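You operate a simulated robot arm through the tools that you are given. There is no shell and no other tool.

You run a simulated robot arm. Do the job below in one go: nothing can be reset, and whatever is moved stays where it is left.

JOB
Close down the sealer: switch off, dial to low, brake knob tight, smear wiped off the long grey plate.
Fine: switch off before wiping; use the purple felt pad and put it back. What is to be rubbed or washed off counts as gone when no trace of it is left.
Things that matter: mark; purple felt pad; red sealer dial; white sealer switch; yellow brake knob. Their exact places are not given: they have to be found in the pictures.

Only the result counts: the job must be done as asked and must still hold three seconds after the hand-in. Knocking over, shifting, dropping, spilling or breaking anything else fails it.

ROBOT AND FRAMES
A 6-joint arm with a fingered hand on a trunk, on a base that drives. Base frame: it is fixed to the floor where the robot stands at the start and does not move with it; the origin is under the middle of the robot, x ahead of it, y to its left, z up. Readings come in m, rad, newtons and seconds.
With the tool pointing down near the work surface it reaches from about 0.12 to 0.36 m from the robot's upright axis, wherever it stands. Its first joint turns from -2.897 to 2.897 rad. Places, roughly: mark [-0.8, -2.4, 1.1]; purple felt pad [-1, -2.5, 1]; red sealer dial [-0.9, -2.6, 1.4]; white sealer switch [-0.9, -2.6, 1.3]; yellow brake knob [-0.5, -2, 1.1]. Payload 2.3 kg.
The tool frame sits at the grasp point between the pads (the TCP): z along the fingers, y along the line on which they close. The tips reach 0.022 m beyond it. The gripper opens to 0.112 m. The gripper's body begins 0.06 m behind the TCP. The gripper is a hand of 3 fingers: y runs from the thumb to the fingers, the wrist lies at [0, 0, -0.218] in the tool frame.
Orientation is told as [roll, pitch, yaw] about the base's x, y, z axes, in that order, counted from this pose: with the fingers straight down and closing along the base's y, the tool's x points along the base's -x, its y along +y and its z along -z.

CONTROLS
- The arm moves only by the tool jog_arm. Its argument "moves" is a list of rows, each an object (a shift or turn left out is 0) with "translation": the shift along the tool's x, y, z in m, a list of three; "dr": the turn, a rotation vector about the tool's x, y, z in rad, a list of three. In form: [{"translation": [dx, dy, dz], "dr": [ax, ay, az]}, ...]. A call has 1 to 20 rows; each row is the pose to reach, as a shift and turn from the pose commanded when the call began, along the tool's axes at that moment. Rows are played at 5 a second. More than 0.05 m and 0.15 rad between two rows, and nothing of the call is played. Where a pose cannot be reached the arm comes as near as it can. A force on the tool above 40 N (or 10 N above the force at the start of the call, whichever is more), or a blocked arm, ends the call early, and 0.2 s more pass. In this call time passes only in rows, and 0.2 s behind the last. The reply holds the time, the measured pose of the TCP, the force on the tool along the base axes, the opening and the grip force, in the units named above and with some noise, with the torque about the TCP (base axes, N m) and any sound that the robot's microphone picked up, and new pictures: "show" is both (left out), scene, wrist or none.
- Cameras (640 x 400 px; columns grow to the right, rows downward): "scene" is now at [0.0402, 0.1242, 1.5512]; the picture's right is [-0.11, -0.99, 0.00], its down [-0.59, 0.07, -0.80] and it looks along [0.80, -0.09, -0.60] (base axes); focal length 264 px, centre (320, 200). "wrist" rides on the gripper at [0.066, 0.003, -0.08] in the tool frame; the picture's right is [-0.05, 1.00, 0.00], its down [-0.77, -0.04, -0.64] and it looks along [-0.64, -0.03, 0.77] (tool axes); focal length 275 px, centre (320, 200).
- raise_lower(by): slides the trunk up (or, below 0, down) by that many m; the arm and the scene camera ride with it, the base frame stays. It gives what a move gives, with no picture.
- base_move(legs): drives the robot by 1 to 6 legs, each [ahead, left, turn to the left] in m, m and rad, along the robot's own axes; the way and the turn of a leg run together, so that a leg with both is an arc; at most 1.5 m and 3.142 rad a leg. The arm and the cameras ride along, it lands a little off, and it stops where it bumps. It gives what a move gives, and a new picture of the scene camera.
- finger_targets(finger1, finger2, thumb_bend): sets how far each is bent, from 0 (flat) to 1 (curled in); at 0.3 the hand is open as for a grip, at 0.7 the pads meet at the TCP. One left out holds its place. A second passes; each finger stops where it meets its share of the squeeze, and holds until it gets a number again. It is the only way to open and close the hand. It gives what a move gives, with no picture; readings hold the bend of each and the force on the fingers (four entries, about 0 where the hand has none), thumb and palm.
- aim_head(pan, tilt): turns the head with the scene camera to pan (to the left, within 2.705 rad either way) and tilt (down, from -0.506 to 1.204), counted from straight ahead of the robot. It gives what a move gives, and a new picture of the scene camera.
- point_at(camera, pixels): for up to 12 pixels [column, row] of the newest picture of that camera ("zoom" is the newest enlarged one), the place [x, y, z] in the base frame of the surface seen there, good to about 0.003 m, but the place of the scene camera against the robot may be out by one fixed shift of up to 0.025 m in any direction. It takes no simulated time.
- zoom(camera, box): a new picture of the part [left, top, right, bottom] of that camera's present view, enlarged. It takes no simulated time.
- job_done(): hands the job in; it is judged then, once.

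Open the gripper and draw the arm clear of the work before you hand the job in, unless the task says otherwise.

The tools are called by a JSON object that holds its "fn" and its "kwargs". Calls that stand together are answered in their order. jog_arm: Moves the arm, as the interface text tells. Its arguments: {"type":"object","properties":{"moves":{"type":"array","items":{"type":"object","properties":{"translation":{"type":"array","items":{"type":"number"}},"dr":{"type":"array","items":{"type":"number"}}}}},"show":{"type":"string","enum":["both","scene","wrist","none"]}},"required":["moves"]} The other tools are called the same way: raise_lower (by) slides the trunk up or down; finger_targets (finger1, finger2, thumb_bend) moves the fingers one by one; base_move (legs) drives the base; aim_head (pan, tilt) turns the head that bears the scene camera; point_at (camera, pixels) gives the place of the surface under pixels of a picture; zoom (camera, box) takes an enlarged picture of a part of a camera's view; job_done () hands the job in.

At the start:

```text
time_s: 0.0
tool_pos: [0.2722, 0.1002, 1.2071]
orientation: [0.0, 0.001, 0.0]
ft_force: [-0.2, -0.1, 0.0]
ft_torque: [0.04, -0.02, -0.01]
opening: 0.1116
finger_force: 0.0
shape: jaw
bend: [0.3, 0.3, 0.3]
finger forces: [0.0, 0.0, 0.0, 0.0, 0.1, 0.1]
trunk travel left (down, up): [-0.475, 0.115]
robot x, y, heading: [-0.0, 0.0022, -0.004]
head pan, tilt: [-0.11, 0.639]
```

scene: 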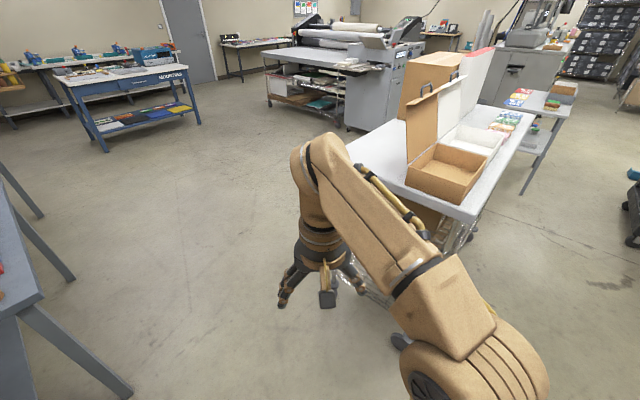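
wrist: 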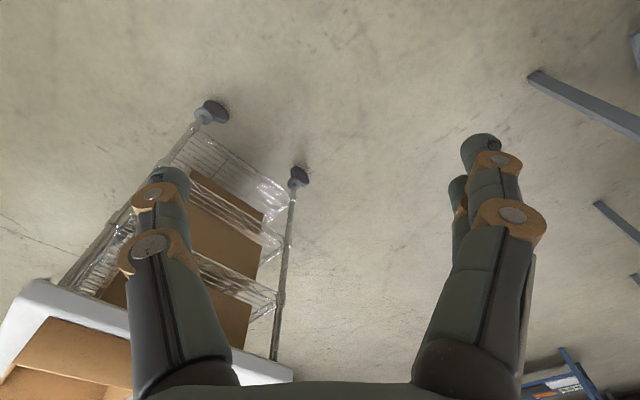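

The starting pictures show the room ahead, while the sealer should lie behind and to the right (about -1.9 rad). I turn the head that way to look.

{"fn": "aim_head", "kwargs": {"pan": -1.9, "tilt": 0.3}}

```text
time_s: 1.8
tool_pos: [0.2718, 0.1014, 1.2066]
orientation: [-0.002, 0.001, 0.0]
ft_force: [-0.3, 0.3, 0.6]
ft_torque: [-0.01, 0.0, -0.01]
opening: 0.1118
finger_force: 0.1
shape: jaw
bend: [0.3, 0.3, 0.3]
finger forces: [0.0, 0.0, 0.1, 0.1, 0.1, 0.0]
trunk travel left (down, up): [-0.475, 0.115]
robot x, y, heading: [0.0004, -0.0002, 0.002]
head pan, tilt: [-1.901, 0.3]
```

scene: 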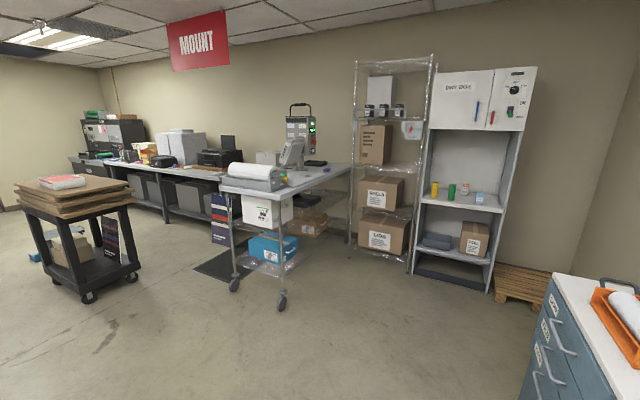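

The sealer seems to be on the bench near pixel (290,160), with a control box at (300,130). I zoom in there.

{"fn": "zoom", "kwargs": {"camera": "scene", "box": [200, 90, 360, 210]}}

{"fn": "point_at", "kwargs": {"camera": "scene", "pixels": [[300, 130], [327, 169], [260, 178], [290, 150], [281, 182], [235, 290], [282, 303], [350, 168], [222, 187], [260, 193], [315, 162]]}}

```text
3.33 times, centred on (280, 150) of scene
```

zoom: 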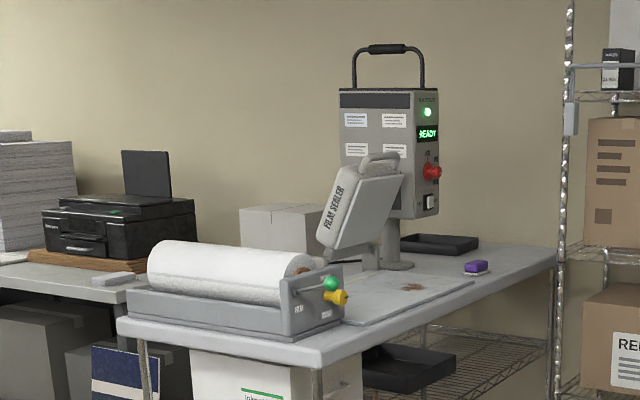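

```text
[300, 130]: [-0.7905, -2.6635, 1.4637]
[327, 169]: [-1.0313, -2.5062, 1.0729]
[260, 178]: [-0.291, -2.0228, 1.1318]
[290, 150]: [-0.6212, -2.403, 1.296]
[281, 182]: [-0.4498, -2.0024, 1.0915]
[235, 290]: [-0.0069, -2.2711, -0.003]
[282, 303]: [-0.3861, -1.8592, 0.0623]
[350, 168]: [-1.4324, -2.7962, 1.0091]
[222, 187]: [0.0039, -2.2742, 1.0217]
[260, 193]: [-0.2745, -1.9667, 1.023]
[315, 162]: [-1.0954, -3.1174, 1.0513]
```

The bench is turned about 45° to the room; sealer with dial/switch on a post, roll holder with yellow knob on the near corner, pad at about (475,267) in the zoom. I measure floor and neighbour positions to plan a drive.

{"fn": "point_at", "kwargs": {"camera": "scene", "pixels": [[408, 270], [350, 240], [415, 277], [490, 290], [520, 395], [558, 280], [400, 300], [450, 330], [350, 300], [560, 350], [325, 230], [300, 240]]}}

{"fn": "zoom", "kwargs": {"camera": "scene", "box": [200, 150, 420, 315]}}

```text
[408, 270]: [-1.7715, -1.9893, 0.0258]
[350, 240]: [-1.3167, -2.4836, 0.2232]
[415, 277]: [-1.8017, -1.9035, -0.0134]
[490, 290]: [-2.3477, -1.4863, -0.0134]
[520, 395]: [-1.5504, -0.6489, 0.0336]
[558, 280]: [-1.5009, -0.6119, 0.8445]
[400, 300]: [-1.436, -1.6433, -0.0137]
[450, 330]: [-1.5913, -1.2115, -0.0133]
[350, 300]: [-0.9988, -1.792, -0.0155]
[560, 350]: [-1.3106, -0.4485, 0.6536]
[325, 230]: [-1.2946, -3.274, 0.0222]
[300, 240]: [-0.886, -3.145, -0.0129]
```

```text
2.42 times, centred on (310, 232) of scene
```

zoom: 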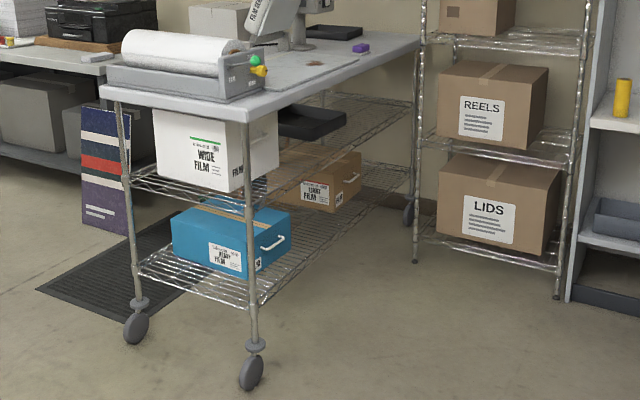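

I look at the robot's right and rear before driving, to make sure the way is clear.

{"fn": "aim_head", "kwargs": {"pan": -2.6, "tilt": 0.6}}

{"fn": "aim_head", "kwargs": {"pan": -1.1, "tilt": 0.7}}

```text
time_s: 2.9
tool_pos: [0.2717, 0.1008, 1.2071]
orientation: [0.0, 0.0, 0.001]
ft_force: [-0.1, 0.0, 0.8]
ft_torque: [-0.02, 0.0, -0.04]
opening: 0.1119
finger_force: 0.0
shape: jaw
bend: [0.3, 0.3, 0.3]
finger forces: [0.0, 0.0, 0.1, 0.0, 0.0, 0.0]
trunk travel left (down, up): [-0.475, 0.115]
robot x, y, heading: [-0.0005, 0.0019, -0.004]
head pan, tilt: [-2.601, 0.6]
```

scene: 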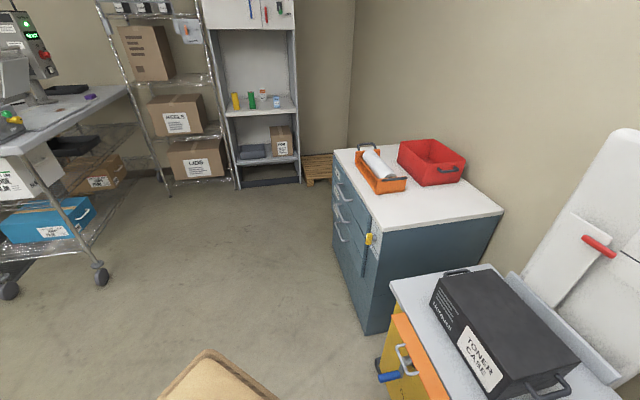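

```text
time_s: 4.5
tool_pos: [0.2712, 0.102, 1.2083]
orientation: [0.001, 0.001, 0.0]
ft_force: [-1.1, 0.4, 0.4]
ft_torque: [-0.01, -0.02, -0.01]
opening: 0.1116
finger_force: 0.0
shape: jaw
bend: [0.3, 0.3, 0.3]
finger forces: [0.0, 0.0, 0.1, 0.0, 0.0, 0.0]
trunk travel left (down, up): [-0.475, 0.115]
robot x, y, heading: [-0.0004, -0.0026, 0.003]
head pan, tilt: [-1.1, 0.7]
```

scene: 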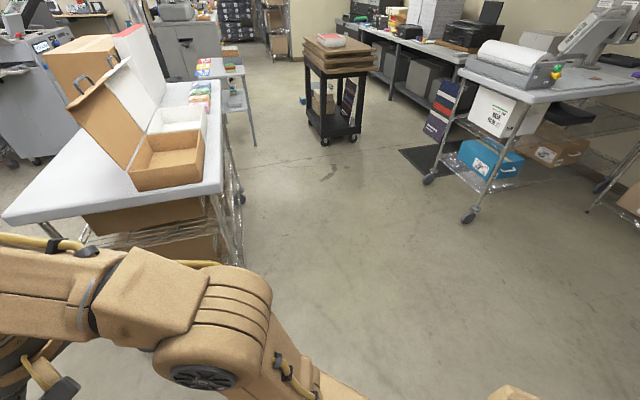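

The way right/back looks clear; I check the near table's edges against the arm before the first leg.

{"fn": "point_at", "kwargs": {"camera": "scene", "pixels": [[222, 190], [5, 218], [200, 155], [240, 265], [125, 60], [380, 250], [468, 218], [430, 180], [605, 185]]}}

```text
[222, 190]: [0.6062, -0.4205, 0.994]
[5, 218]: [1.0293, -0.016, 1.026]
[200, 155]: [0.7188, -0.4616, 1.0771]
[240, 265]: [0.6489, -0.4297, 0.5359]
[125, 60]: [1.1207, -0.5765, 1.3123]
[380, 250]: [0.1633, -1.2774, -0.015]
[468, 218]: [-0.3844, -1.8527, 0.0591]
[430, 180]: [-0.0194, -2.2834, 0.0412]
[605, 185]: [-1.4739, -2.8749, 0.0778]
```

Near table corner is at (0.61,-0.42), so backing right is safe. I drive to about (-1.1,-1.6) without turning, then turn right about 0.84 rad to face the bench.

{"fn": "base_move", "kwargs": {"legs": [[-0.4, -0.5, 0], [-0.65, -1.1, 0], [0, 0, -0.84]]}}

{"fn": "aim_head", "kwargs": {"pan": 0, "tilt": 0.5}}

```text
time_s: 16.2
tool_pos: [-0.8049, -1.7132, 1.2073]
orientation: [0.002, 0.001, -0.849]
ft_force: [-0.3, 0.3, -0.9]
ft_torque: [0.01, 0.0, -0.03]
opening: 0.1119
finger_force: 0.1
shape: jaw
bend: [0.3, 0.3, 0.3]
finger forces: [0.1, 0.0, 0.1, 0.0, 0.1, 0.1]
trunk travel left (down, up): [-0.475, 0.115]
robot x, y, heading: [-1.0584, -1.5757, -0.852]
head pan, tilt: [-1.1, 0.7]
```

scene: 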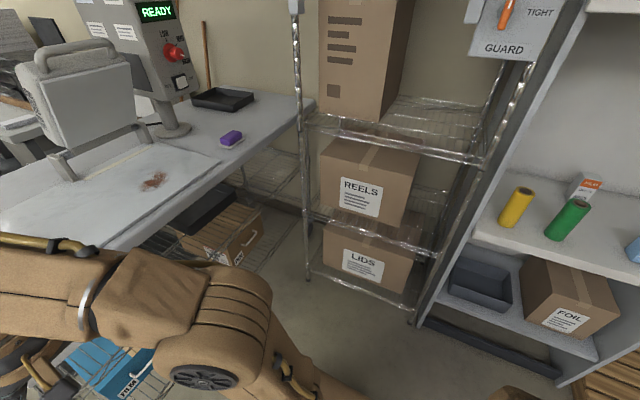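

```text
time_s: 17.5
tool_pos: [-0.8045, -1.7142, 1.2069]
orientation: [0.0, 0.001, -0.852]
ft_force: [0.1, 0.0, 1.4]
ft_torque: [-0.01, 0.0, -0.01]
opening: 0.112
finger_force: 0.1
shape: jaw
bend: [0.3, 0.3, 0.3]
finger forces: [0.1, 0.1, 0.1, 0.0, 0.0, 0.0]
trunk travel left (down, up): [-0.475, 0.115]
robot x, y, heading: [-1.0595, -1.576, -0.853]
head pan, tilt: [0.0, 0.499]
```

scene: 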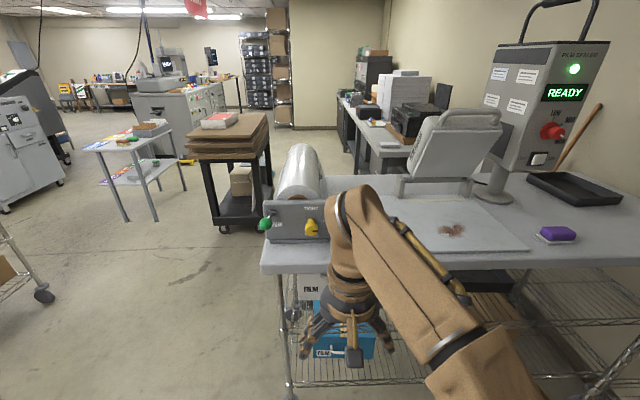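

The bench is now in front: knob at (312,228), mark at (452,231), dial (552,131), switch (537,158), pad (557,234). I zoom to read the labels and measure.

{"fn": "zoom", "kwargs": {"camera": "scene", "box": [480, 30, 640, 180]}}

{"fn": "point_at", "kwargs": {"camera": "scene", "pixels": [[552, 131], [537, 158], [312, 228], [452, 231], [557, 234], [266, 224], [385, 200], [490, 200], [527, 250], [425, 252], [575, 69], [500, 140]]}}

{"fn": "zoom", "kwargs": {"camera": "scene", "box": [250, 180, 350, 245]}}

{"fn": "zoom", "kwargs": {"camera": "scene", "box": [380, 180, 600, 280]}}

```text
2.67 times, centred on (560, 105) of scene
```

zoom: 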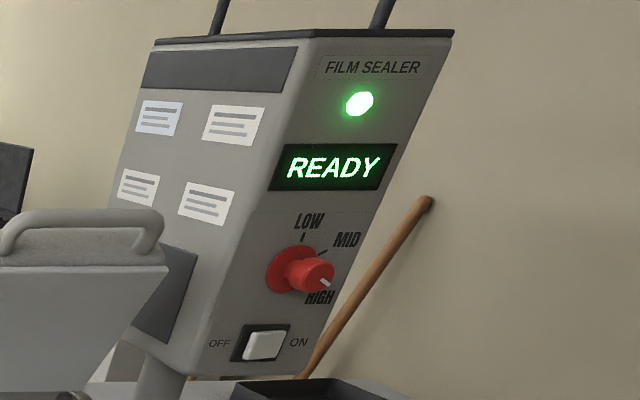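

```text
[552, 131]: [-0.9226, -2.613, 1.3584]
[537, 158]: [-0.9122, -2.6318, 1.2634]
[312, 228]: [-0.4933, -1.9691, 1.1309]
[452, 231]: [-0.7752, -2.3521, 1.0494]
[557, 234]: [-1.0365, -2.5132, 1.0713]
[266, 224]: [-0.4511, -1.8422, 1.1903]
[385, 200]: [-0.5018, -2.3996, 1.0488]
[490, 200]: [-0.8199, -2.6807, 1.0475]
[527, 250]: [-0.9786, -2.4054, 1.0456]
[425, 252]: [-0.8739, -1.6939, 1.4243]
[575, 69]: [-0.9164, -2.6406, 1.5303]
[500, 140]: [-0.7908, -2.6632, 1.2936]
```

```text
6.15 times, centred on (300, 212) of scene
```

zoom: 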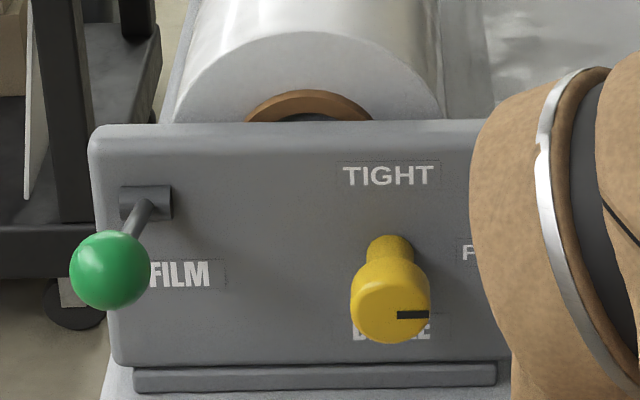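

```text
2.91 times, centred on (490, 230) of scene
```

zoom: 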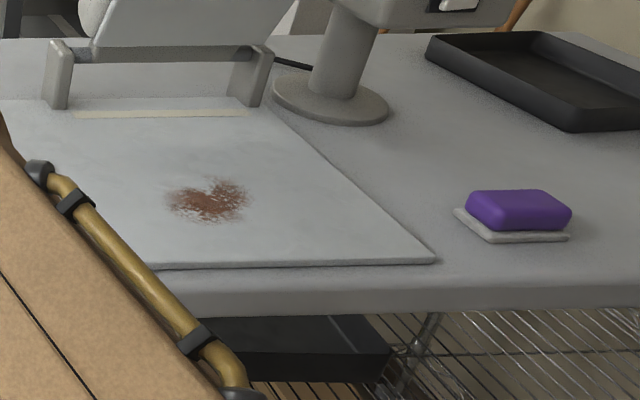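

The brake knob's pointer shows right (FREE?), TIGHT is up; dial points to HIGH, LOW is up. I measure the plate, pad and dish in the last zoom.

{"fn": "point_at", "kwargs": {"camera": "zoom", "pixels": [[431, 259], [200, 263], [285, 125], [268, 105], [600, 282], [250, 284], [455, 209], [490, 240], [568, 238], [468, 193], [500, 210], [210, 202]]}}

{"fn": "point_at", "kwargs": {"camera": "zoom", "pixels": [[468, 223], [555, 228], [570, 214], [530, 192], [520, 235], [165, 200], [250, 200], [205, 180], [205, 223], [620, 300], [300, 300]]}}

```text
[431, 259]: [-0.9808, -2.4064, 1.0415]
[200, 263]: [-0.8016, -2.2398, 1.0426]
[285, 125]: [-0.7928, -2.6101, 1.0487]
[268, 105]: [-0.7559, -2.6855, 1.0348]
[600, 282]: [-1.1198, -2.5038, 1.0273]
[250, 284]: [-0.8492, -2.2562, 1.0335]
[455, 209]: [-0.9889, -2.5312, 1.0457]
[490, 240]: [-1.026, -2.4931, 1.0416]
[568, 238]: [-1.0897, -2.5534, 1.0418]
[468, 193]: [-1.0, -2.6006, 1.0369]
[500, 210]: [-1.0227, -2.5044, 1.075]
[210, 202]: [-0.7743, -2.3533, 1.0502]
```

```text
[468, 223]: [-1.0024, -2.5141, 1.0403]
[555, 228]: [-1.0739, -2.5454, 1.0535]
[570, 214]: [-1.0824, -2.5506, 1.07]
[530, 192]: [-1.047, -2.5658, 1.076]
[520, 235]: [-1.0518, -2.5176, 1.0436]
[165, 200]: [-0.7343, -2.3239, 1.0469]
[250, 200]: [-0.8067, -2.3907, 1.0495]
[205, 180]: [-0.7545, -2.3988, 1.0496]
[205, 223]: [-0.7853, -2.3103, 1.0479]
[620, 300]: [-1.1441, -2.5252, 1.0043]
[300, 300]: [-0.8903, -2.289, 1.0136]
```

I look steeply down to see the robot's own base footprint and the table legs before approaching.

{"fn": "aim_head", "kwargs": {"pan": -0.7, "tilt": 1.2}}

{"fn": "aim_head", "kwargs": {"pan": -0.5, "tilt": 0.75}}

```text
time_s: 18.6
tool_pos: [-0.8038, -1.7133, 1.2072]
orientation: [0.0, 0.001, -0.852]
ft_force: [-0.7, -0.1, -0.5]
ft_torque: [-0.03, 0.0, -0.04]
opening: 0.1115
finger_force: 0.1
shape: jaw
bend: [0.3, 0.3, 0.3]
finger forces: [0.0, 0.0, 0.0, 0.0, 0.0, 0.0]
trunk travel left (down, up): [-0.475, 0.115]
robot x, y, heading: [-1.0575, -1.5732, -0.85]
head pan, tilt: [-0.7, 1.201]
```

scene: 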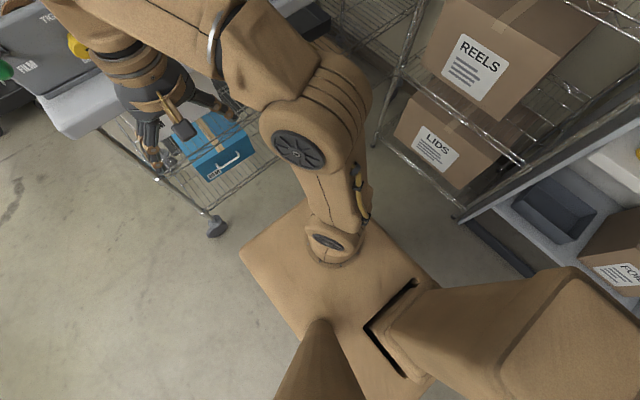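

```text
time_s: 19.5
tool_pos: [-0.8045, -1.7132, 1.2084]
orientation: [-0.002, 0.0, -0.852]
ft_force: [-0.6, -0.3, -0.7]
ft_torque: [0.04, 0.01, 0.0]
opening: 0.1122
finger_force: 0.0
shape: jaw
bend: [0.3, 0.3, 0.3]
finger forces: [0.0, 0.0, 0.0, 0.0, 0.1, 0.0]
trunk travel left (down, up): [-0.475, 0.115]
robot x, y, heading: [-1.0593, -1.5773, -0.847]
head pan, tilt: [-0.499, 0.75]
```

scene: 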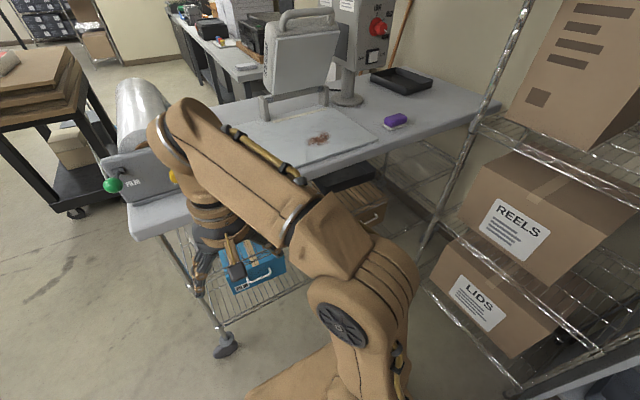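

I look down again to measure the platform's corners and height.

{"fn": "aim_head", "kwargs": {"pan": -0.7, "tilt": 1.2}}

{"fn": "point_at", "kwargs": {"camera": "scene", "pixels": [[245, 255], [305, 205], [430, 285], [280, 290], [330, 258], [205, 235], [375, 145], [455, 215], [60, 130], [215, 228], [350, 330], [130, 120]]}}

```text
time_s: 20.4
tool_pos: [-0.8038, -1.7135, 1.2082]
orientation: [0.0, 0.001, -0.851]
ft_force: [-1.3, 0.1, 0.4]
ft_torque: [-0.02, -0.02, 0.01]
opening: 0.1116
finger_force: 0.1
shape: jaw
bend: [0.3, 0.3, 0.3]
finger forces: [0.1, 0.0, 0.0, 0.0, 0.0, 0.0]
trunk travel left (down, up): [-0.475, 0.115]
robot x, y, heading: [-1.0591, -1.5754, -0.85]
head pan, tilt: [-0.7, 1.201]
```

scene: 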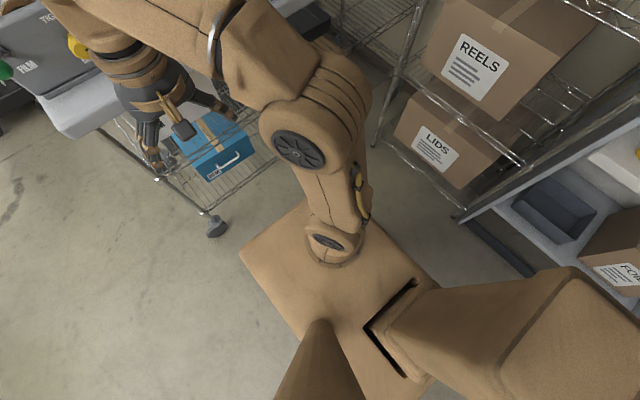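

```text
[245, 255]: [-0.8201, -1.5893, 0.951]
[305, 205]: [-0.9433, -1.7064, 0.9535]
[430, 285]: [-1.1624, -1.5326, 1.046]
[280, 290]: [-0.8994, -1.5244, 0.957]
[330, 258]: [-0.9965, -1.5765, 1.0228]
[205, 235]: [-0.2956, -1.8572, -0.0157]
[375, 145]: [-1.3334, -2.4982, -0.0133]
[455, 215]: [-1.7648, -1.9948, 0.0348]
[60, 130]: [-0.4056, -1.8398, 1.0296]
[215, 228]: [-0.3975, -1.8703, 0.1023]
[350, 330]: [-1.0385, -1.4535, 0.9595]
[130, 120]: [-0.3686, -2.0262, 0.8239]
```

The platform front is about 0.175 m ahead of the axis and the bench edge runs at heading about -0.823 rad. I start with the yellow knob: drive a bit ahead and left to stand in front of it.

{"fn": "base_move", "kwargs": {"legs": [[0.11, 0.12, 0.027]]}}

{"fn": "aim_head", "kwargs": {"pan": 0.05, "tilt": 0.7}}

```text
time_s: 21.8
tool_pos: [-0.6401, -1.7099, 1.2061]
orientation: [0.0, 0.001, -0.824]
ft_force: [0.1, 0.6, 1.0]
ft_torque: [0.0, 0.01, 0.0]
opening: 0.1119
finger_force: 0.0
shape: jaw
bend: [0.3, 0.3, 0.3]
finger forces: [0.0, 0.0, 0.0, 0.1, 0.0, 0.0]
trunk travel left (down, up): [-0.475, 0.115]
robot x, y, heading: [-0.899, -1.5812, -0.824]
head pan, tilt: [-0.7, 1.201]
```

scene: 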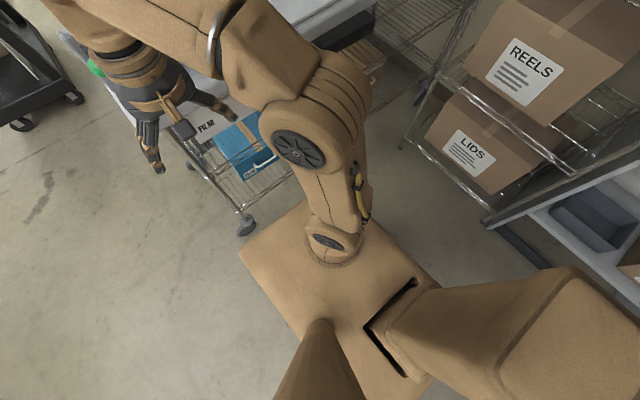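

```text
time_s: 22.9
tool_pos: [-0.639, -1.7104, 1.2089]
orientation: [-0.001, 0.0, -0.823]
ft_force: [-0.5, -0.6, 0.6]
ft_torque: [0.02, 0.01, -0.02]
opening: 0.1119
finger_force: 0.1
shape: jaw
bend: [0.3, 0.3, 0.3]
finger forces: [0.0, 0.0, 0.0, 0.0, 0.0, 0.1]
trunk travel left (down, up): [-0.475, 0.115]
robot x, y, heading: [-0.9034, -1.5786, -0.827]
head pan, tilt: [0.051, 0.7]
```

scene: 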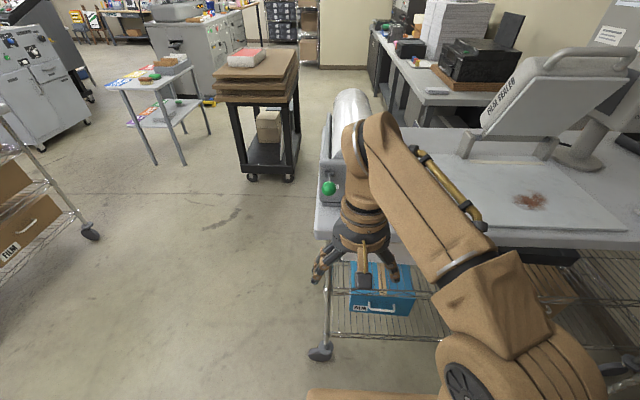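

I'm standing in front of the knob (robot s≈1.73 along the edge). Now I swing the hand up about its wrist so the fingers point horizontally forward.

{"fn": "jog_arm", "kwargs": {"moves": [{"translation": [-0.0285, 0, -0.0019], "dr": [0, -0.1309, 0]}, {"translation": [-0.0564, 0, -0.0074], "dr": [0, -0.2618, 0]}, {"translation": [-0.0834, 0, -0.0166], "dr": [0, -0.3927, 0]}, {"translation": [-0.109, 0, -0.0292], "dr": [0, -0.5236, 0]}, {"translation": [-0.1327, 0, -0.045], "dr": [0, -0.6545, 0]}, {"translation": [-0.1541, 0, -0.0639], "dr": [0, -0.7854, 0]}, {"translation": [-0.173, 0, -0.0853], "dr": [0, -0.9163, 0]}, {"translation": [-0.1888, 0, -0.109], "dr": [0, -1.0472, 0]}, {"translation": [-0.2014, 0, -0.1346], "dr": [0, -1.1781, 0]}, {"translation": [-0.2106, 0, -0.1616], "dr": [0, -1.309, 0]}, {"translation": [-0.2161, 0, -0.1896], "dr": [0, -1.4399, 0]}, {"translation": [-0.218, 0, -0.218], "dr": [0, -1.5708, 0]}]}}

```text
time_s: 25.5
tool_pos: [-0.4923, -1.8727, 1.4257]
orientation: [-2.885, -1.569, 2.065]
ft_force: [-0.4, 0.1, 0.8]
ft_torque: [0.01, 0.01, -0.01]
opening: 0.112
finger_force: 0.1
shape: jaw
bend: [0.3, 0.3, 0.3]
finger forces: [0.0, 0.0, 0.1, 0.0, 0.1, 0.0]
trunk travel left (down, up): [-0.475, 0.115]
robot x, y, heading: [-0.8996, -1.5804, -0.818]
head pan, tilt: [0.051, 0.7]
```

scene: 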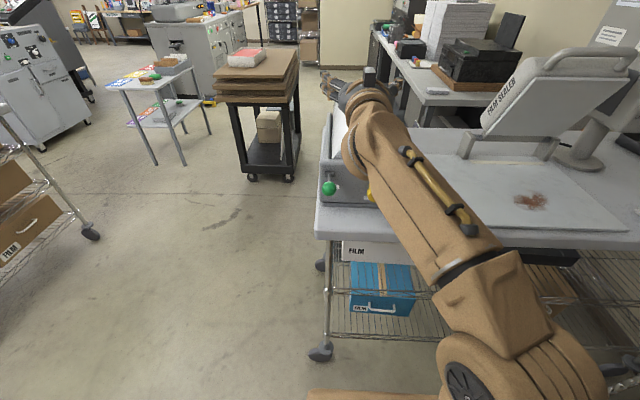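
wrist: 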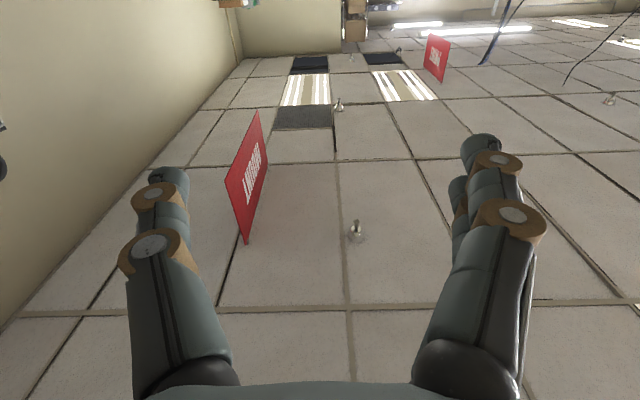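

The hand now points forward at z 1.43 (the wrist view looks at the ceiling, as the camera is beneath the fingers). I back off 8 cm, then lower to the knob's height and shift right in front of it.

{"fn": "jog_arm", "kwargs": {"moves": [{"translation": [0, 0, -0.04]}, {"translation": [0, 0, -0.08]}, {"translation": [0.048, -0.012, -0.08]}, {"translation": [0.096, -0.024, -0.08]}, {"translation": [0.144, -0.036, -0.08]}, {"translation": [0.192, -0.048, -0.08]}, {"translation": [0.24, -0.058, -0.08]}, {"translation": [0.28, -0.066, -0.08]}]}}

```text
time_s: 27.3
tool_pos: [-0.5486, -1.8343, 1.1906]
orientation: [0.023, -1.562, -0.856]
ft_force: [0.1, -0.3, -0.9]
ft_torque: [-0.02, -0.01, -0.03]
opening: 0.1119
finger_force: 0.0
shape: jaw
bend: [0.3, 0.3, 0.3]
finger forces: [0.0, 0.0, 0.0, 0.0, 0.0, 0.0]
out of reach, approached as far as the arm can: row 7, 8
trunk travel left (down, up): [-0.475, 0.115]
robot x, y, heading: [-0.8992, -1.5814, -0.822]
head pan, tilt: [0.051, 0.7]
```

scene: 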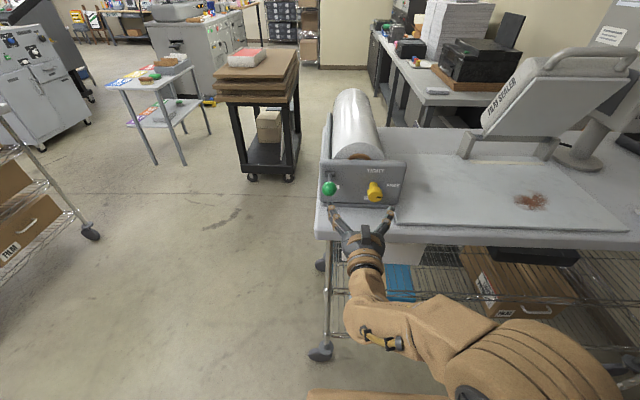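
wrist: 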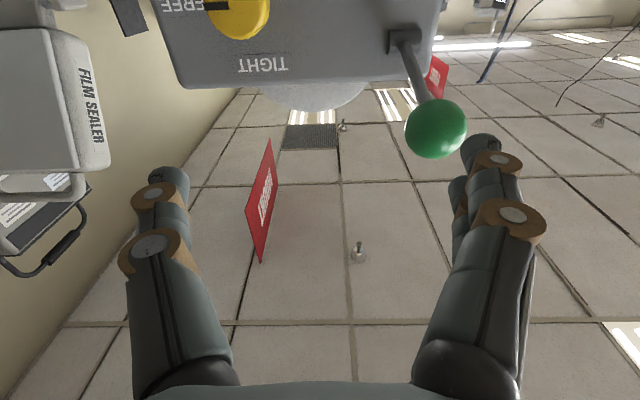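

The arm runs out of reach below z≈1.19; the wrist picture shows the knob at (238,15), FREE and TIGHT labels upside-down. I go back up to a reachable pose and lower the trunk instead.

{"fn": "jog_arm", "kwargs": {"moves": [{"translation": [-0.04, 0, 0]}, {"translation": [-0.085, 0, 0]}], "show": "none"}}

{"fn": "raise_lower", "kwargs": {"by": -0.1}}

{"fn": "jog_arm", "kwargs": {"moves": [{"translation": [0, 0, 0]}]}}

```text
time_s: 27.9
tool_pos: [-0.5491, -1.836, 1.2759]
orientation: [1.633, -1.571, -2.457]
ft_force: [-0.1, -0.3, 1.0]
ft_torque: [0.0, -0.01, 0.02]
opening: 0.1121
finger_force: 0.0
shape: jaw
bend: [0.3, 0.3, 0.3]
finger forces: [0.0, 0.0, 0.0, 0.0, 0.0, 0.1]
trunk travel left (down, up): [-0.475, 0.115]
robot x, y, heading: [-0.9012, -1.5819, -0.824]
head pan, tilt: [0.051, 0.7]
```

```text
time_s: 29.2
tool_pos: [-0.5496, -1.8347, 1.1761]
orientation: [2.175, -1.571, -2.998]
ft_force: [-1.0, -1.4, 0.5]
ft_torque: [0.0, 0.0, 0.03]
opening: 0.1118
finger_force: 0.2
shape: jaw
bend: [0.3, 0.3, 0.3]
finger forces: [0.0, 0.0, 0.1, 0.0, 0.0, 0.0]
trunk travel left (down, up): [-0.375, 0.215]
robot x, y, heading: [-0.8941, -1.5804, -0.823]
head pan, tilt: [0.051, 0.7]
```

```text
time_s: 29.6
tool_pos: [-0.5491, -1.8355, 1.1767]
orientation: [2.19, -1.569, -3.014]
ft_force: [0.2, 0.3, 0.0]
ft_torque: [0.03, 0.0, -0.02]
opening: 0.1122
finger_force: 0.0
shape: jaw
bend: [0.3, 0.3, 0.3]
finger forces: [0.0, 0.1, 0.1, 0.1, 0.0, 0.0]
trunk travel left (down, up): [-0.375, 0.215]
robot x, y, heading: [-0.8985, -1.5813, -0.824]
head pan, tilt: [0.051, 0.7]
```

scene: 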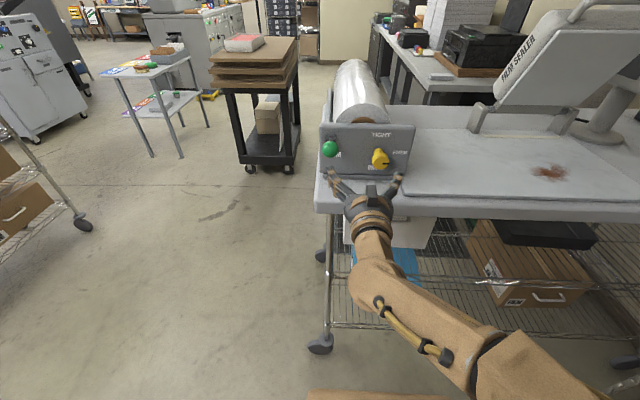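
wrist: 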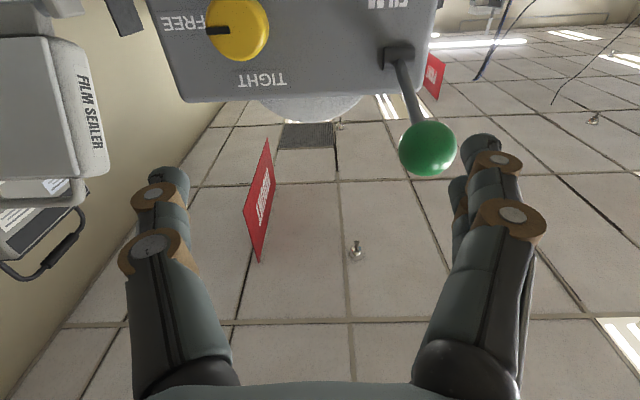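

Knob is seen at (238,30) in the wrist view with its black pointer at FREE. I measure it with the accurate wrist camera.

{"fn": "point_at", "kwargs": {"camera": "wrist", "pixels": [[238, 30], [250, 45], [225, 45], [255, 20], [262, 81], [180, 24], [330, 50], [428, 148], [395, 55], [200, 90], [215, 30], [300, 25]]}}

{"fn": "zoom", "kwargs": {"camera": "wrist", "box": [150, 0, 350, 110]}}

```text
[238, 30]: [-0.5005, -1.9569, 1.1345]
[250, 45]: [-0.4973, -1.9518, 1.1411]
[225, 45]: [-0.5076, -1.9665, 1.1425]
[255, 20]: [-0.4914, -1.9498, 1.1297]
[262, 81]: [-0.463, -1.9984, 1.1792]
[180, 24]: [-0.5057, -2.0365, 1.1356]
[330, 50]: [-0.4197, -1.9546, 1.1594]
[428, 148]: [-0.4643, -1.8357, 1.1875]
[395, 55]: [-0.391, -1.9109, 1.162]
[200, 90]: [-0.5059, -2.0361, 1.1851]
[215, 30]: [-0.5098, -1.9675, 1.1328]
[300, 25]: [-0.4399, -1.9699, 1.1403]
```

```text
3.20 times, centred on (250, 55) of wrist
```

zoom: 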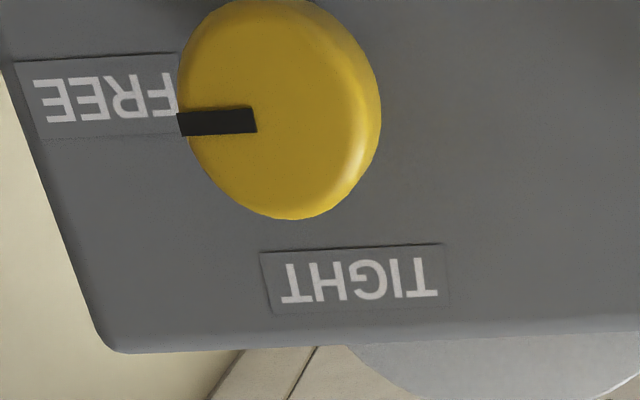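

Knob centre is at about s=1.698, z=1.134, face at t=1.094 (panel at 1.149); hand at s=1.651, z=1.177, t=0.972. I narrow the hand a bit and line up in front of the knob.

{"fn": "finger_targets", "kwargs": {"finger1": 0.42, "finger2": 0.42, "thumb_bend": 0.42}}

{"fn": "jog_arm", "kwargs": {"moves": [{"translation": [0.022, -0.024, 0]}, {"translation": [0.043, -0.047, 0]}, {"translation": [0.043, -0.047, 0.04]}]}}

```text
time_s: 30.6
tool_pos: [-0.5487, -1.8343, 1.1758]
orientation: [2.195, -1.572, -3.018]
ft_force: [-0.1, 0.2, 0.2]
ft_torque: [0.0, -0.02, 0.02]
opening: 0.0786
finger_force: 0.2
shape: fingers
bend: [0.42, 0.42, 0.42]
finger forces: [0.0, 0.0, 0.1, 0.1, 0.0, 0.0]
trunk travel left (down, up): [-0.375, 0.215]
robot x, y, heading: [-0.9005, -1.5775, -0.822]
head pan, tilt: [0.051, 0.7]
```

```text
time_s: 31.4
tool_pos: [-0.5455, -1.879, 1.1456]
orientation: [-0.019, -1.565, -0.809]
ft_force: [-0.8, -0.2, 1.1]
ft_torque: [0.0, -0.02, 0.01]
opening: 0.0784
finger_force: 0.1
shape: fingers
bend: [0.42, 0.42, 0.42]
finger forces: [0.0, 0.1, 0.0, 0.0, 0.1, 0.0]
out of reach, approached as far as the arm can: row 2, 3
trunk travel left (down, up): [-0.375, 0.215]
robot x, y, heading: [-0.8981, -1.5798, -0.823]
head pan, tilt: [0.051, 0.7]
```

scene: 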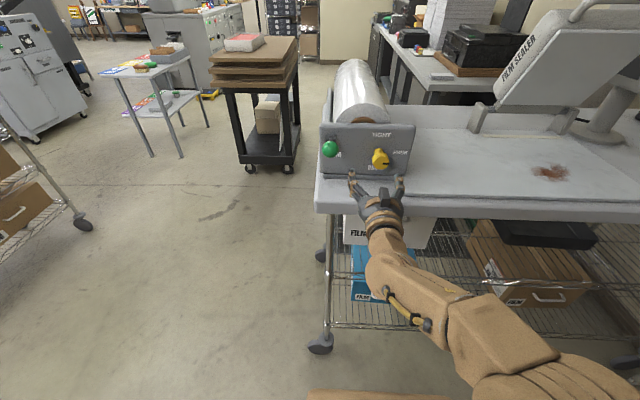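
wrist: 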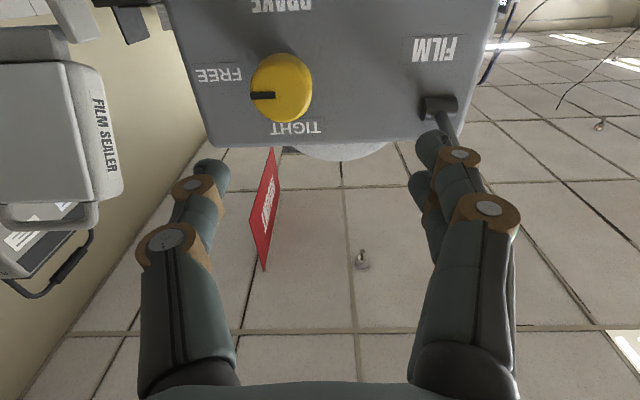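

Again the reach limit (z 1.146). I lift the hand 0.10 m relative to the trunk and lower the trunk by 0.11 m to give the arm room.

{"fn": "jog_arm", "kwargs": {"moves": [{"translation": [-0.05, 0, -0.01]}, {"translation": [-0.1, -0.02, -0.01]}], "show": "none"}}

{"fn": "raise_lower", "kwargs": {"by": -0.11}}

{"fn": "jog_arm", "kwargs": {"moves": [{"translation": [0, 0, 0]}]}}

```text
refused: row 1 steps farther than a row can; nothing moved
```

```text
time_s: 32.9
tool_pos: [-0.5467, -1.8787, 1.0369]
orientation: [0.021, -1.567, -0.85]
ft_force: [-0.4, -0.6, 0.4]
ft_torque: [0.01, -0.01, -0.02]
opening: 0.0785
finger_force: 0.2
shape: fingers
bend: [0.42, 0.42, 0.42]
finger forces: [0.0, 0.0, 0.1, 0.0, 0.0, 0.0]
trunk travel left (down, up): [-0.265, 0.325]
robot x, y, heading: [-0.9016, -1.5806, -0.823]
head pan, tilt: [0.051, 0.7]
```

```text
time_s: 33.2
tool_pos: [-0.5466, -1.8787, 1.0364]
orientation: [0.012, -1.568, -0.842]
ft_force: [-0.1, 0.5, 0.1]
ft_torque: [-0.03, -0.02, 0.01]
opening: 0.0786
finger_force: 0.1
shape: fingers
bend: [0.42, 0.42, 0.42]
finger forces: [0.0, 0.1, 0.1, 0.1, 0.0, 0.0]
trunk travel left (down, up): [-0.265, 0.325]
robot x, y, heading: [-0.8977, -1.5818, -0.827]
head pan, tilt: [0.051, 0.7]
```

scene: 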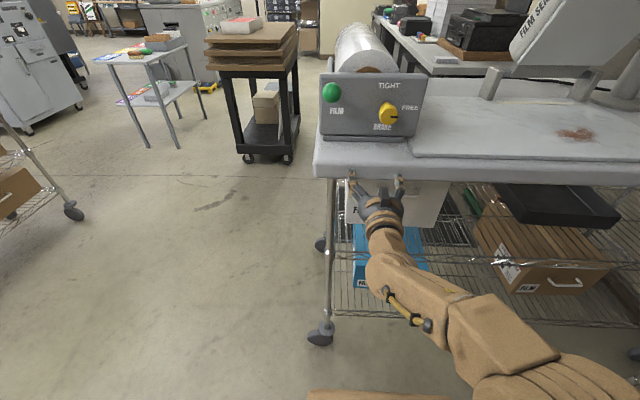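
wrist: 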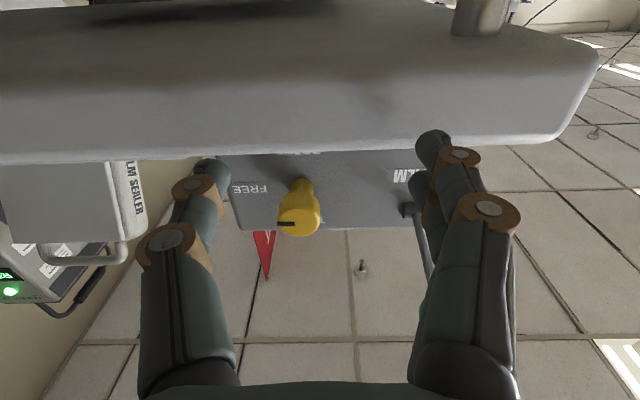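

That up-move was refused (step too long), so the hand is now low in front of the table edge, without contact. I back off 2 cm and raise it to the knob's height in proper steps.

{"fn": "jog_arm", "kwargs": {"moves": [{"translation": [0, 0, -0.02]}, {"translation": [-0.045, 0, -0.02]}, {"translation": [-0.09, -0.015, -0.02]}, {"translation": [-0.0976, -0.02, -0.02]}]}}

```text
time_s: 34.2
tool_pos: [-0.5757, -1.8784, 1.1367]
orientation: [-0.177, -1.568, -0.652]
ft_force: [0.8, -0.5, 0.2]
ft_torque: [0.01, 0.02, -0.02]
opening: 0.0787
finger_force: 0.0
shape: fingers
bend: [0.42, 0.42, 0.42]
finger forces: [0.0, 0.1, 0.0, 0.0, 0.0, 0.1]
trunk travel left (down, up): [-0.265, 0.325]
robot x, y, heading: [-0.8979, -1.578, -0.821]
head pan, tilt: [0.051, 0.7]
```

scene: 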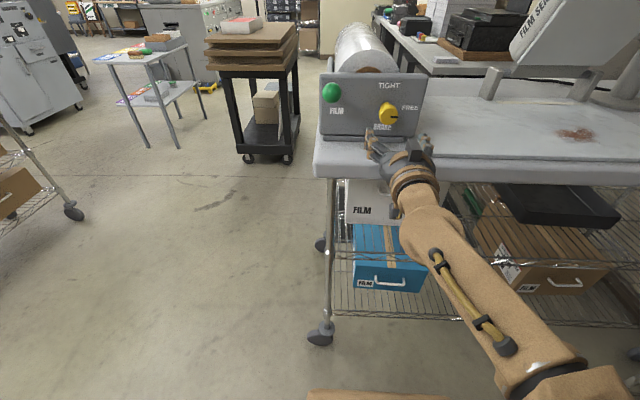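
wrist: 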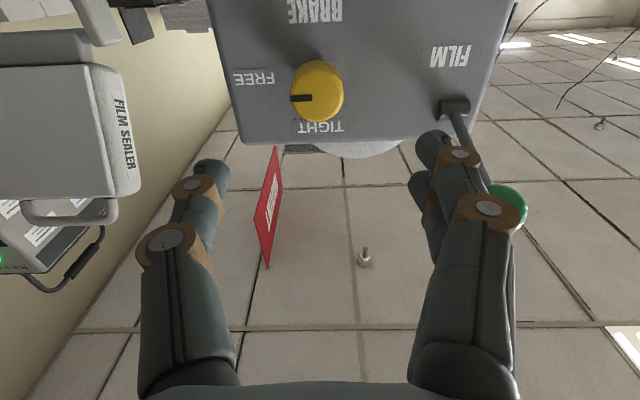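

Hand is now centred on the knob laterally (s 1.699) at z 1.137. I re-measure the knob, then move in.

{"fn": "point_at", "kwargs": {"camera": "wrist", "pixels": [[317, 92], [296, 90], [338, 90], [317, 115], [317, 70], [320, 127], [455, 107], [505, 205]]}}

```text
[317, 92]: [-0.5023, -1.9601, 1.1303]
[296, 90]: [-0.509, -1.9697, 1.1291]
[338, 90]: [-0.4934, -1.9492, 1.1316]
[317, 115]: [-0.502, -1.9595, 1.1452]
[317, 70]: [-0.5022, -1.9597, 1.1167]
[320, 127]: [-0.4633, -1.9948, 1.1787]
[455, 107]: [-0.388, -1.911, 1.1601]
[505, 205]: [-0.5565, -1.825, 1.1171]
```

Knob centre confirmed at s 1.701, z 1.131, face t 1.095. I move forward so the pads straddle it.

{"fn": "jog_arm", "kwargs": {"moves": [{"translation": [0.005, -0.002, 0.03]}, {"translation": [0.005, -0.002, 0.06]}, {"translation": [0.005, -0.002, 0.09]}, {"translation": [0.005, -0.002, 0.115]}]}}

```text
time_s: 35.2
tool_pos: [-0.4979, -1.964, 1.1292]
orientation: [0.039, -1.565, -0.868]
ft_force: [0.4, 0.7, 0.5]
ft_torque: [0.0, 0.0, 0.03]
opening: 0.0785
finger_force: 0.2
shape: fingers
bend: [0.42, 0.42, 0.42]
finger forces: [0.1, 0.0, 0.0, 0.0, 0.1, 0.1]
trunk travel left (down, up): [-0.265, 0.325]
robot x, y, heading: [-0.8992, -1.5791, -0.823]
head pan, tilt: [0.051, 0.7]
```

scene: 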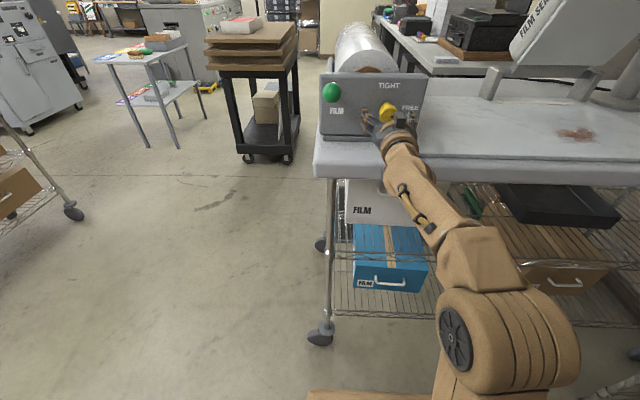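
wrist: 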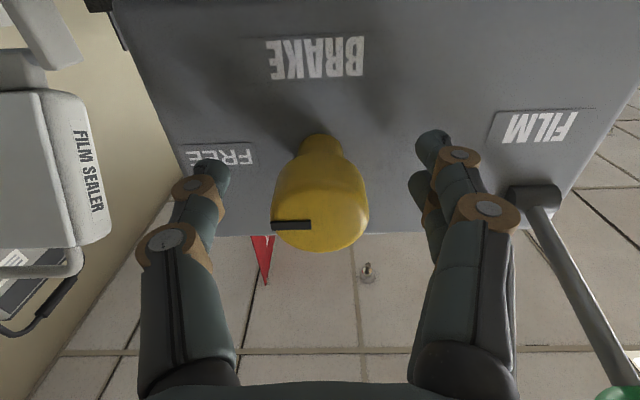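

The knob sits between the pads. I close the hand on it.

{"fn": "finger_targets", "kwargs": {"finger1": 0.7, "finger2": 0.7, "thumb_bend": 0.7}}

```text
time_s: 36.2
tool_pos: [-0.4984, -1.9672, 1.128]
orientation: [0.137, -1.566, -0.966]
ft_force: [2.0, -5.3, 1.2]
ft_torque: [0.0, 0.0, -0.01]
opening: 0.0219
finger_force: 10.6
shape: fingers
bend: [0.65, 0.62, 0.64]
finger forces: [3.4, 6.0, 0.0, 0.0, 11.5, 0.0]
trunk travel left (down, up): [-0.265, 0.325]
robot x, y, heading: [-0.8959, -1.5809, -0.824]
head pan, tilt: [0.051, 0.7]
```

Gripped (about 11 N, opening 0.022). I turn the hand counter-clockwise (negative about the tool z) by 0.5 rad first and check the response.

{"fn": "jog_arm", "kwargs": {"moves": [{"dr": [0, 0, -0.13]}, {"dr": [0, 0, -0.26]}, {"dr": [0, 0, -0.39]}, {"dr": [0, 0, -0.52]}]}}

```text
time_s: 37.2
tool_pos: [-0.498, -1.9654, 1.1295]
orientation: [-1.562, -1.052, 0.734]
ft_force: [0.4, -10.5, 5.9]
ft_torque: [0.01, -0.05, -0.12]
opening: 0.0223
finger_force: 11.5
shape: fingers
bend: [0.66, 0.62, 0.64]
finger forces: [2.5, 5.7, 0.1, 0.0, 14.2, 0.0]
trunk travel left (down, up): [-0.265, 0.325]
robot x, y, heading: [-0.8966, -1.5825, -0.819]
head pan, tilt: [0.051, 0.7]
```

scene: 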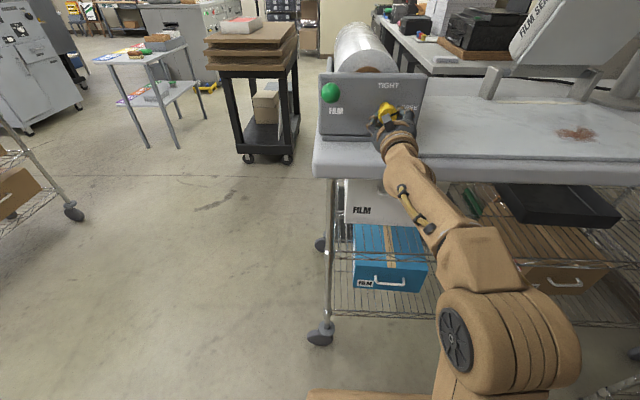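
wrist: 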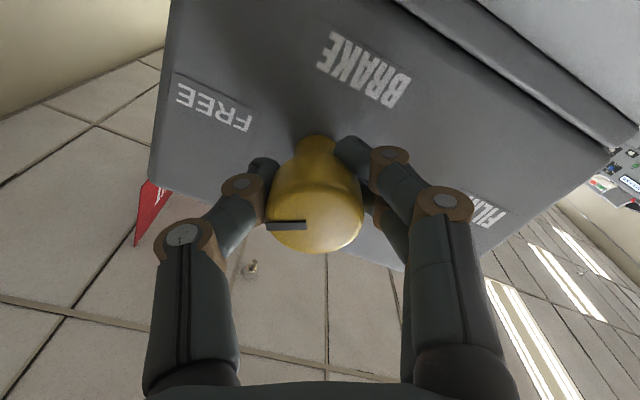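

The knob follows the hand (pointer fixed relative to the fingers while labels turned). I continue the remaining ~1.05 rad.

{"fn": "jog_arm", "kwargs": {"moves": [{"dr": [0, 0, -0.13]}, {"dr": [0, 0, -0.26]}, {"dr": [0, 0, -0.39]}, {"dr": [0, 0, -0.52]}, {"dr": [0, 0, -0.65]}, {"dr": [0, 0, -0.78]}, {"dr": [0, 0, -0.91]}, {"dr": [0, 0, -1.05]}]}}

```text
time_s: 39.0
tool_pos: [-0.5024, -1.968, 1.1312]
orientation: [-1.567, -0.005, 0.739]
ft_force: [-6.0, -19.9, 13.2]
ft_torque: [-0.08, -0.28, -0.22]
opening: 0.0239
finger_force: 15.3
shape: fingers
bend: [0.66, 0.64, 0.63]
finger forces: [6.6, 4.6, 0.0, 0.0, 18.5, 0.1]
trunk travel left (down, up): [-0.265, 0.325]
robot x, y, heading: [-0.8994, -1.5768, -0.823]
head pan, tilt: [0.051, 0.7]
```

scene: 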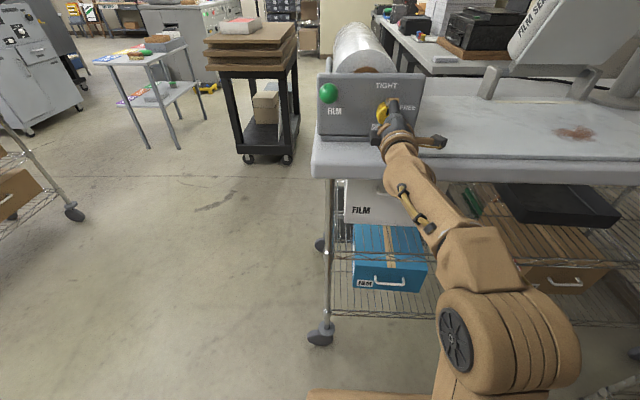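
wrist: 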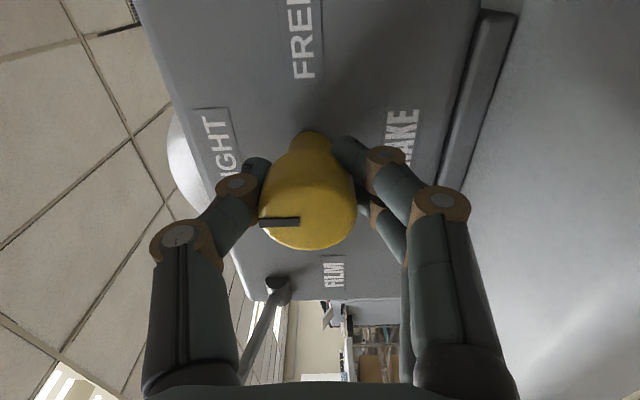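

The hand turned 90°; a moderate force of ~20 N shows. I zoom to see where the pointer ended.

{"fn": "zoom", "kwargs": {"camera": "scene", "box": [310, 65, 450, 155]}}

{"fn": "zoom", "kwargs": {"camera": "wrist", "box": [180, 60, 440, 280]}}

```text
4.44 times, centred on (380, 110) of scene
```

zoom: 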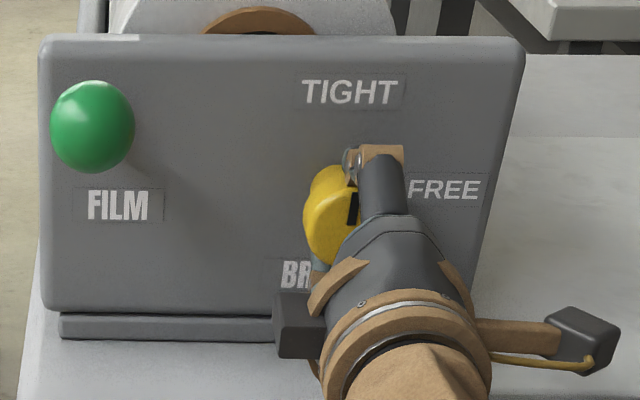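

```text
1.82 times, centred on (310, 170) of wrist
```

zoom: 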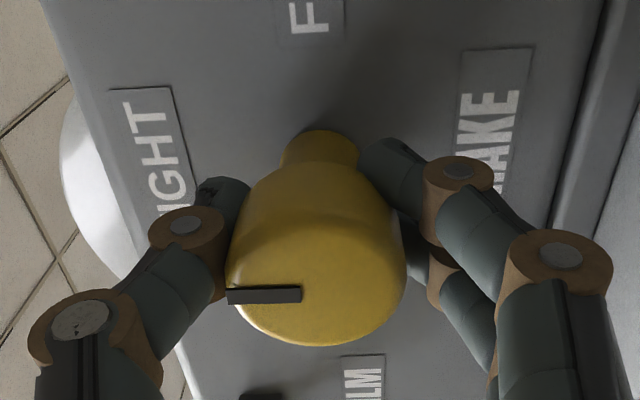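

The pointer now points up at TIGHT relative to the labels. I release gently (only part open, as the lower fingers are near the table) and look.

{"fn": "finger_targets", "kwargs": {"finger1": 0.5, "finger2": 0.5, "thumb_bend": 0.48}}

{"fn": "jog_arm", "kwargs": {"moves": [{"translation": [0, 0, 0]}]}}

```text
time_s: 40.0
tool_pos: [-0.4985, -1.963, 1.1289]
orientation: [-1.566, 0.001, 0.743]
ft_force: [-0.6, 0.4, -0.3]
ft_torque: [0.01, 0.0, -0.02]
opening: 0.0571
finger_force: 0.0
shape: fingers
bend: [0.5, 0.5, 0.48]
finger forces: [0.0, 0.0, 0.0, 0.0, 0.0, 0.1]
trunk travel left (down, up): [-0.265, 0.325]
robot x, y, heading: [-0.8993, -1.5769, -0.82]
head pan, tilt: [0.051, 0.7]
```

```text
time_s: 40.5
tool_pos: [-0.4983, -1.963, 1.1297]
orientation: [-1.568, -0.002, 0.741]
ft_force: [0.1, 0.0, 0.1]
ft_torque: [0.0, 0.0, -0.01]
opening: 0.0572
finger_force: 0.1
shape: fingers
bend: [0.5, 0.5, 0.48]
finger forces: [0.1, 0.0, 0.0, 0.1, 0.0, 0.1]
trunk travel left (down, up): [-0.265, 0.325]
robot x, y, heading: [-0.899, -1.5773, -0.823]
head pan, tilt: [0.051, 0.7]
```

scene: 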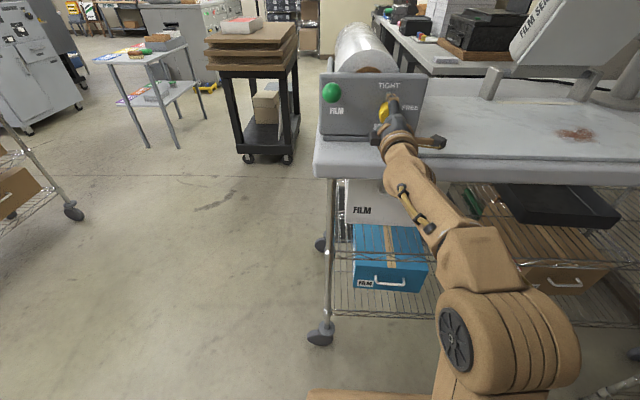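
wrist: 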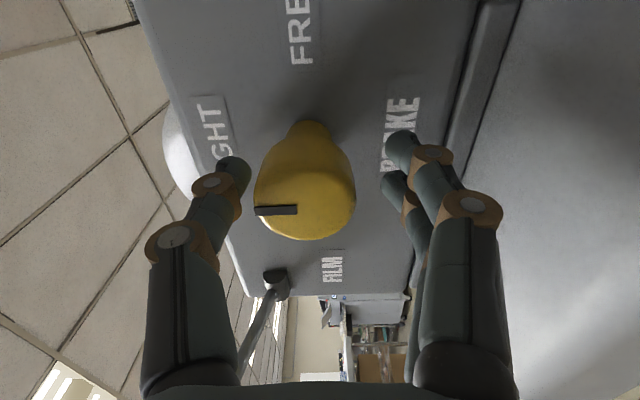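

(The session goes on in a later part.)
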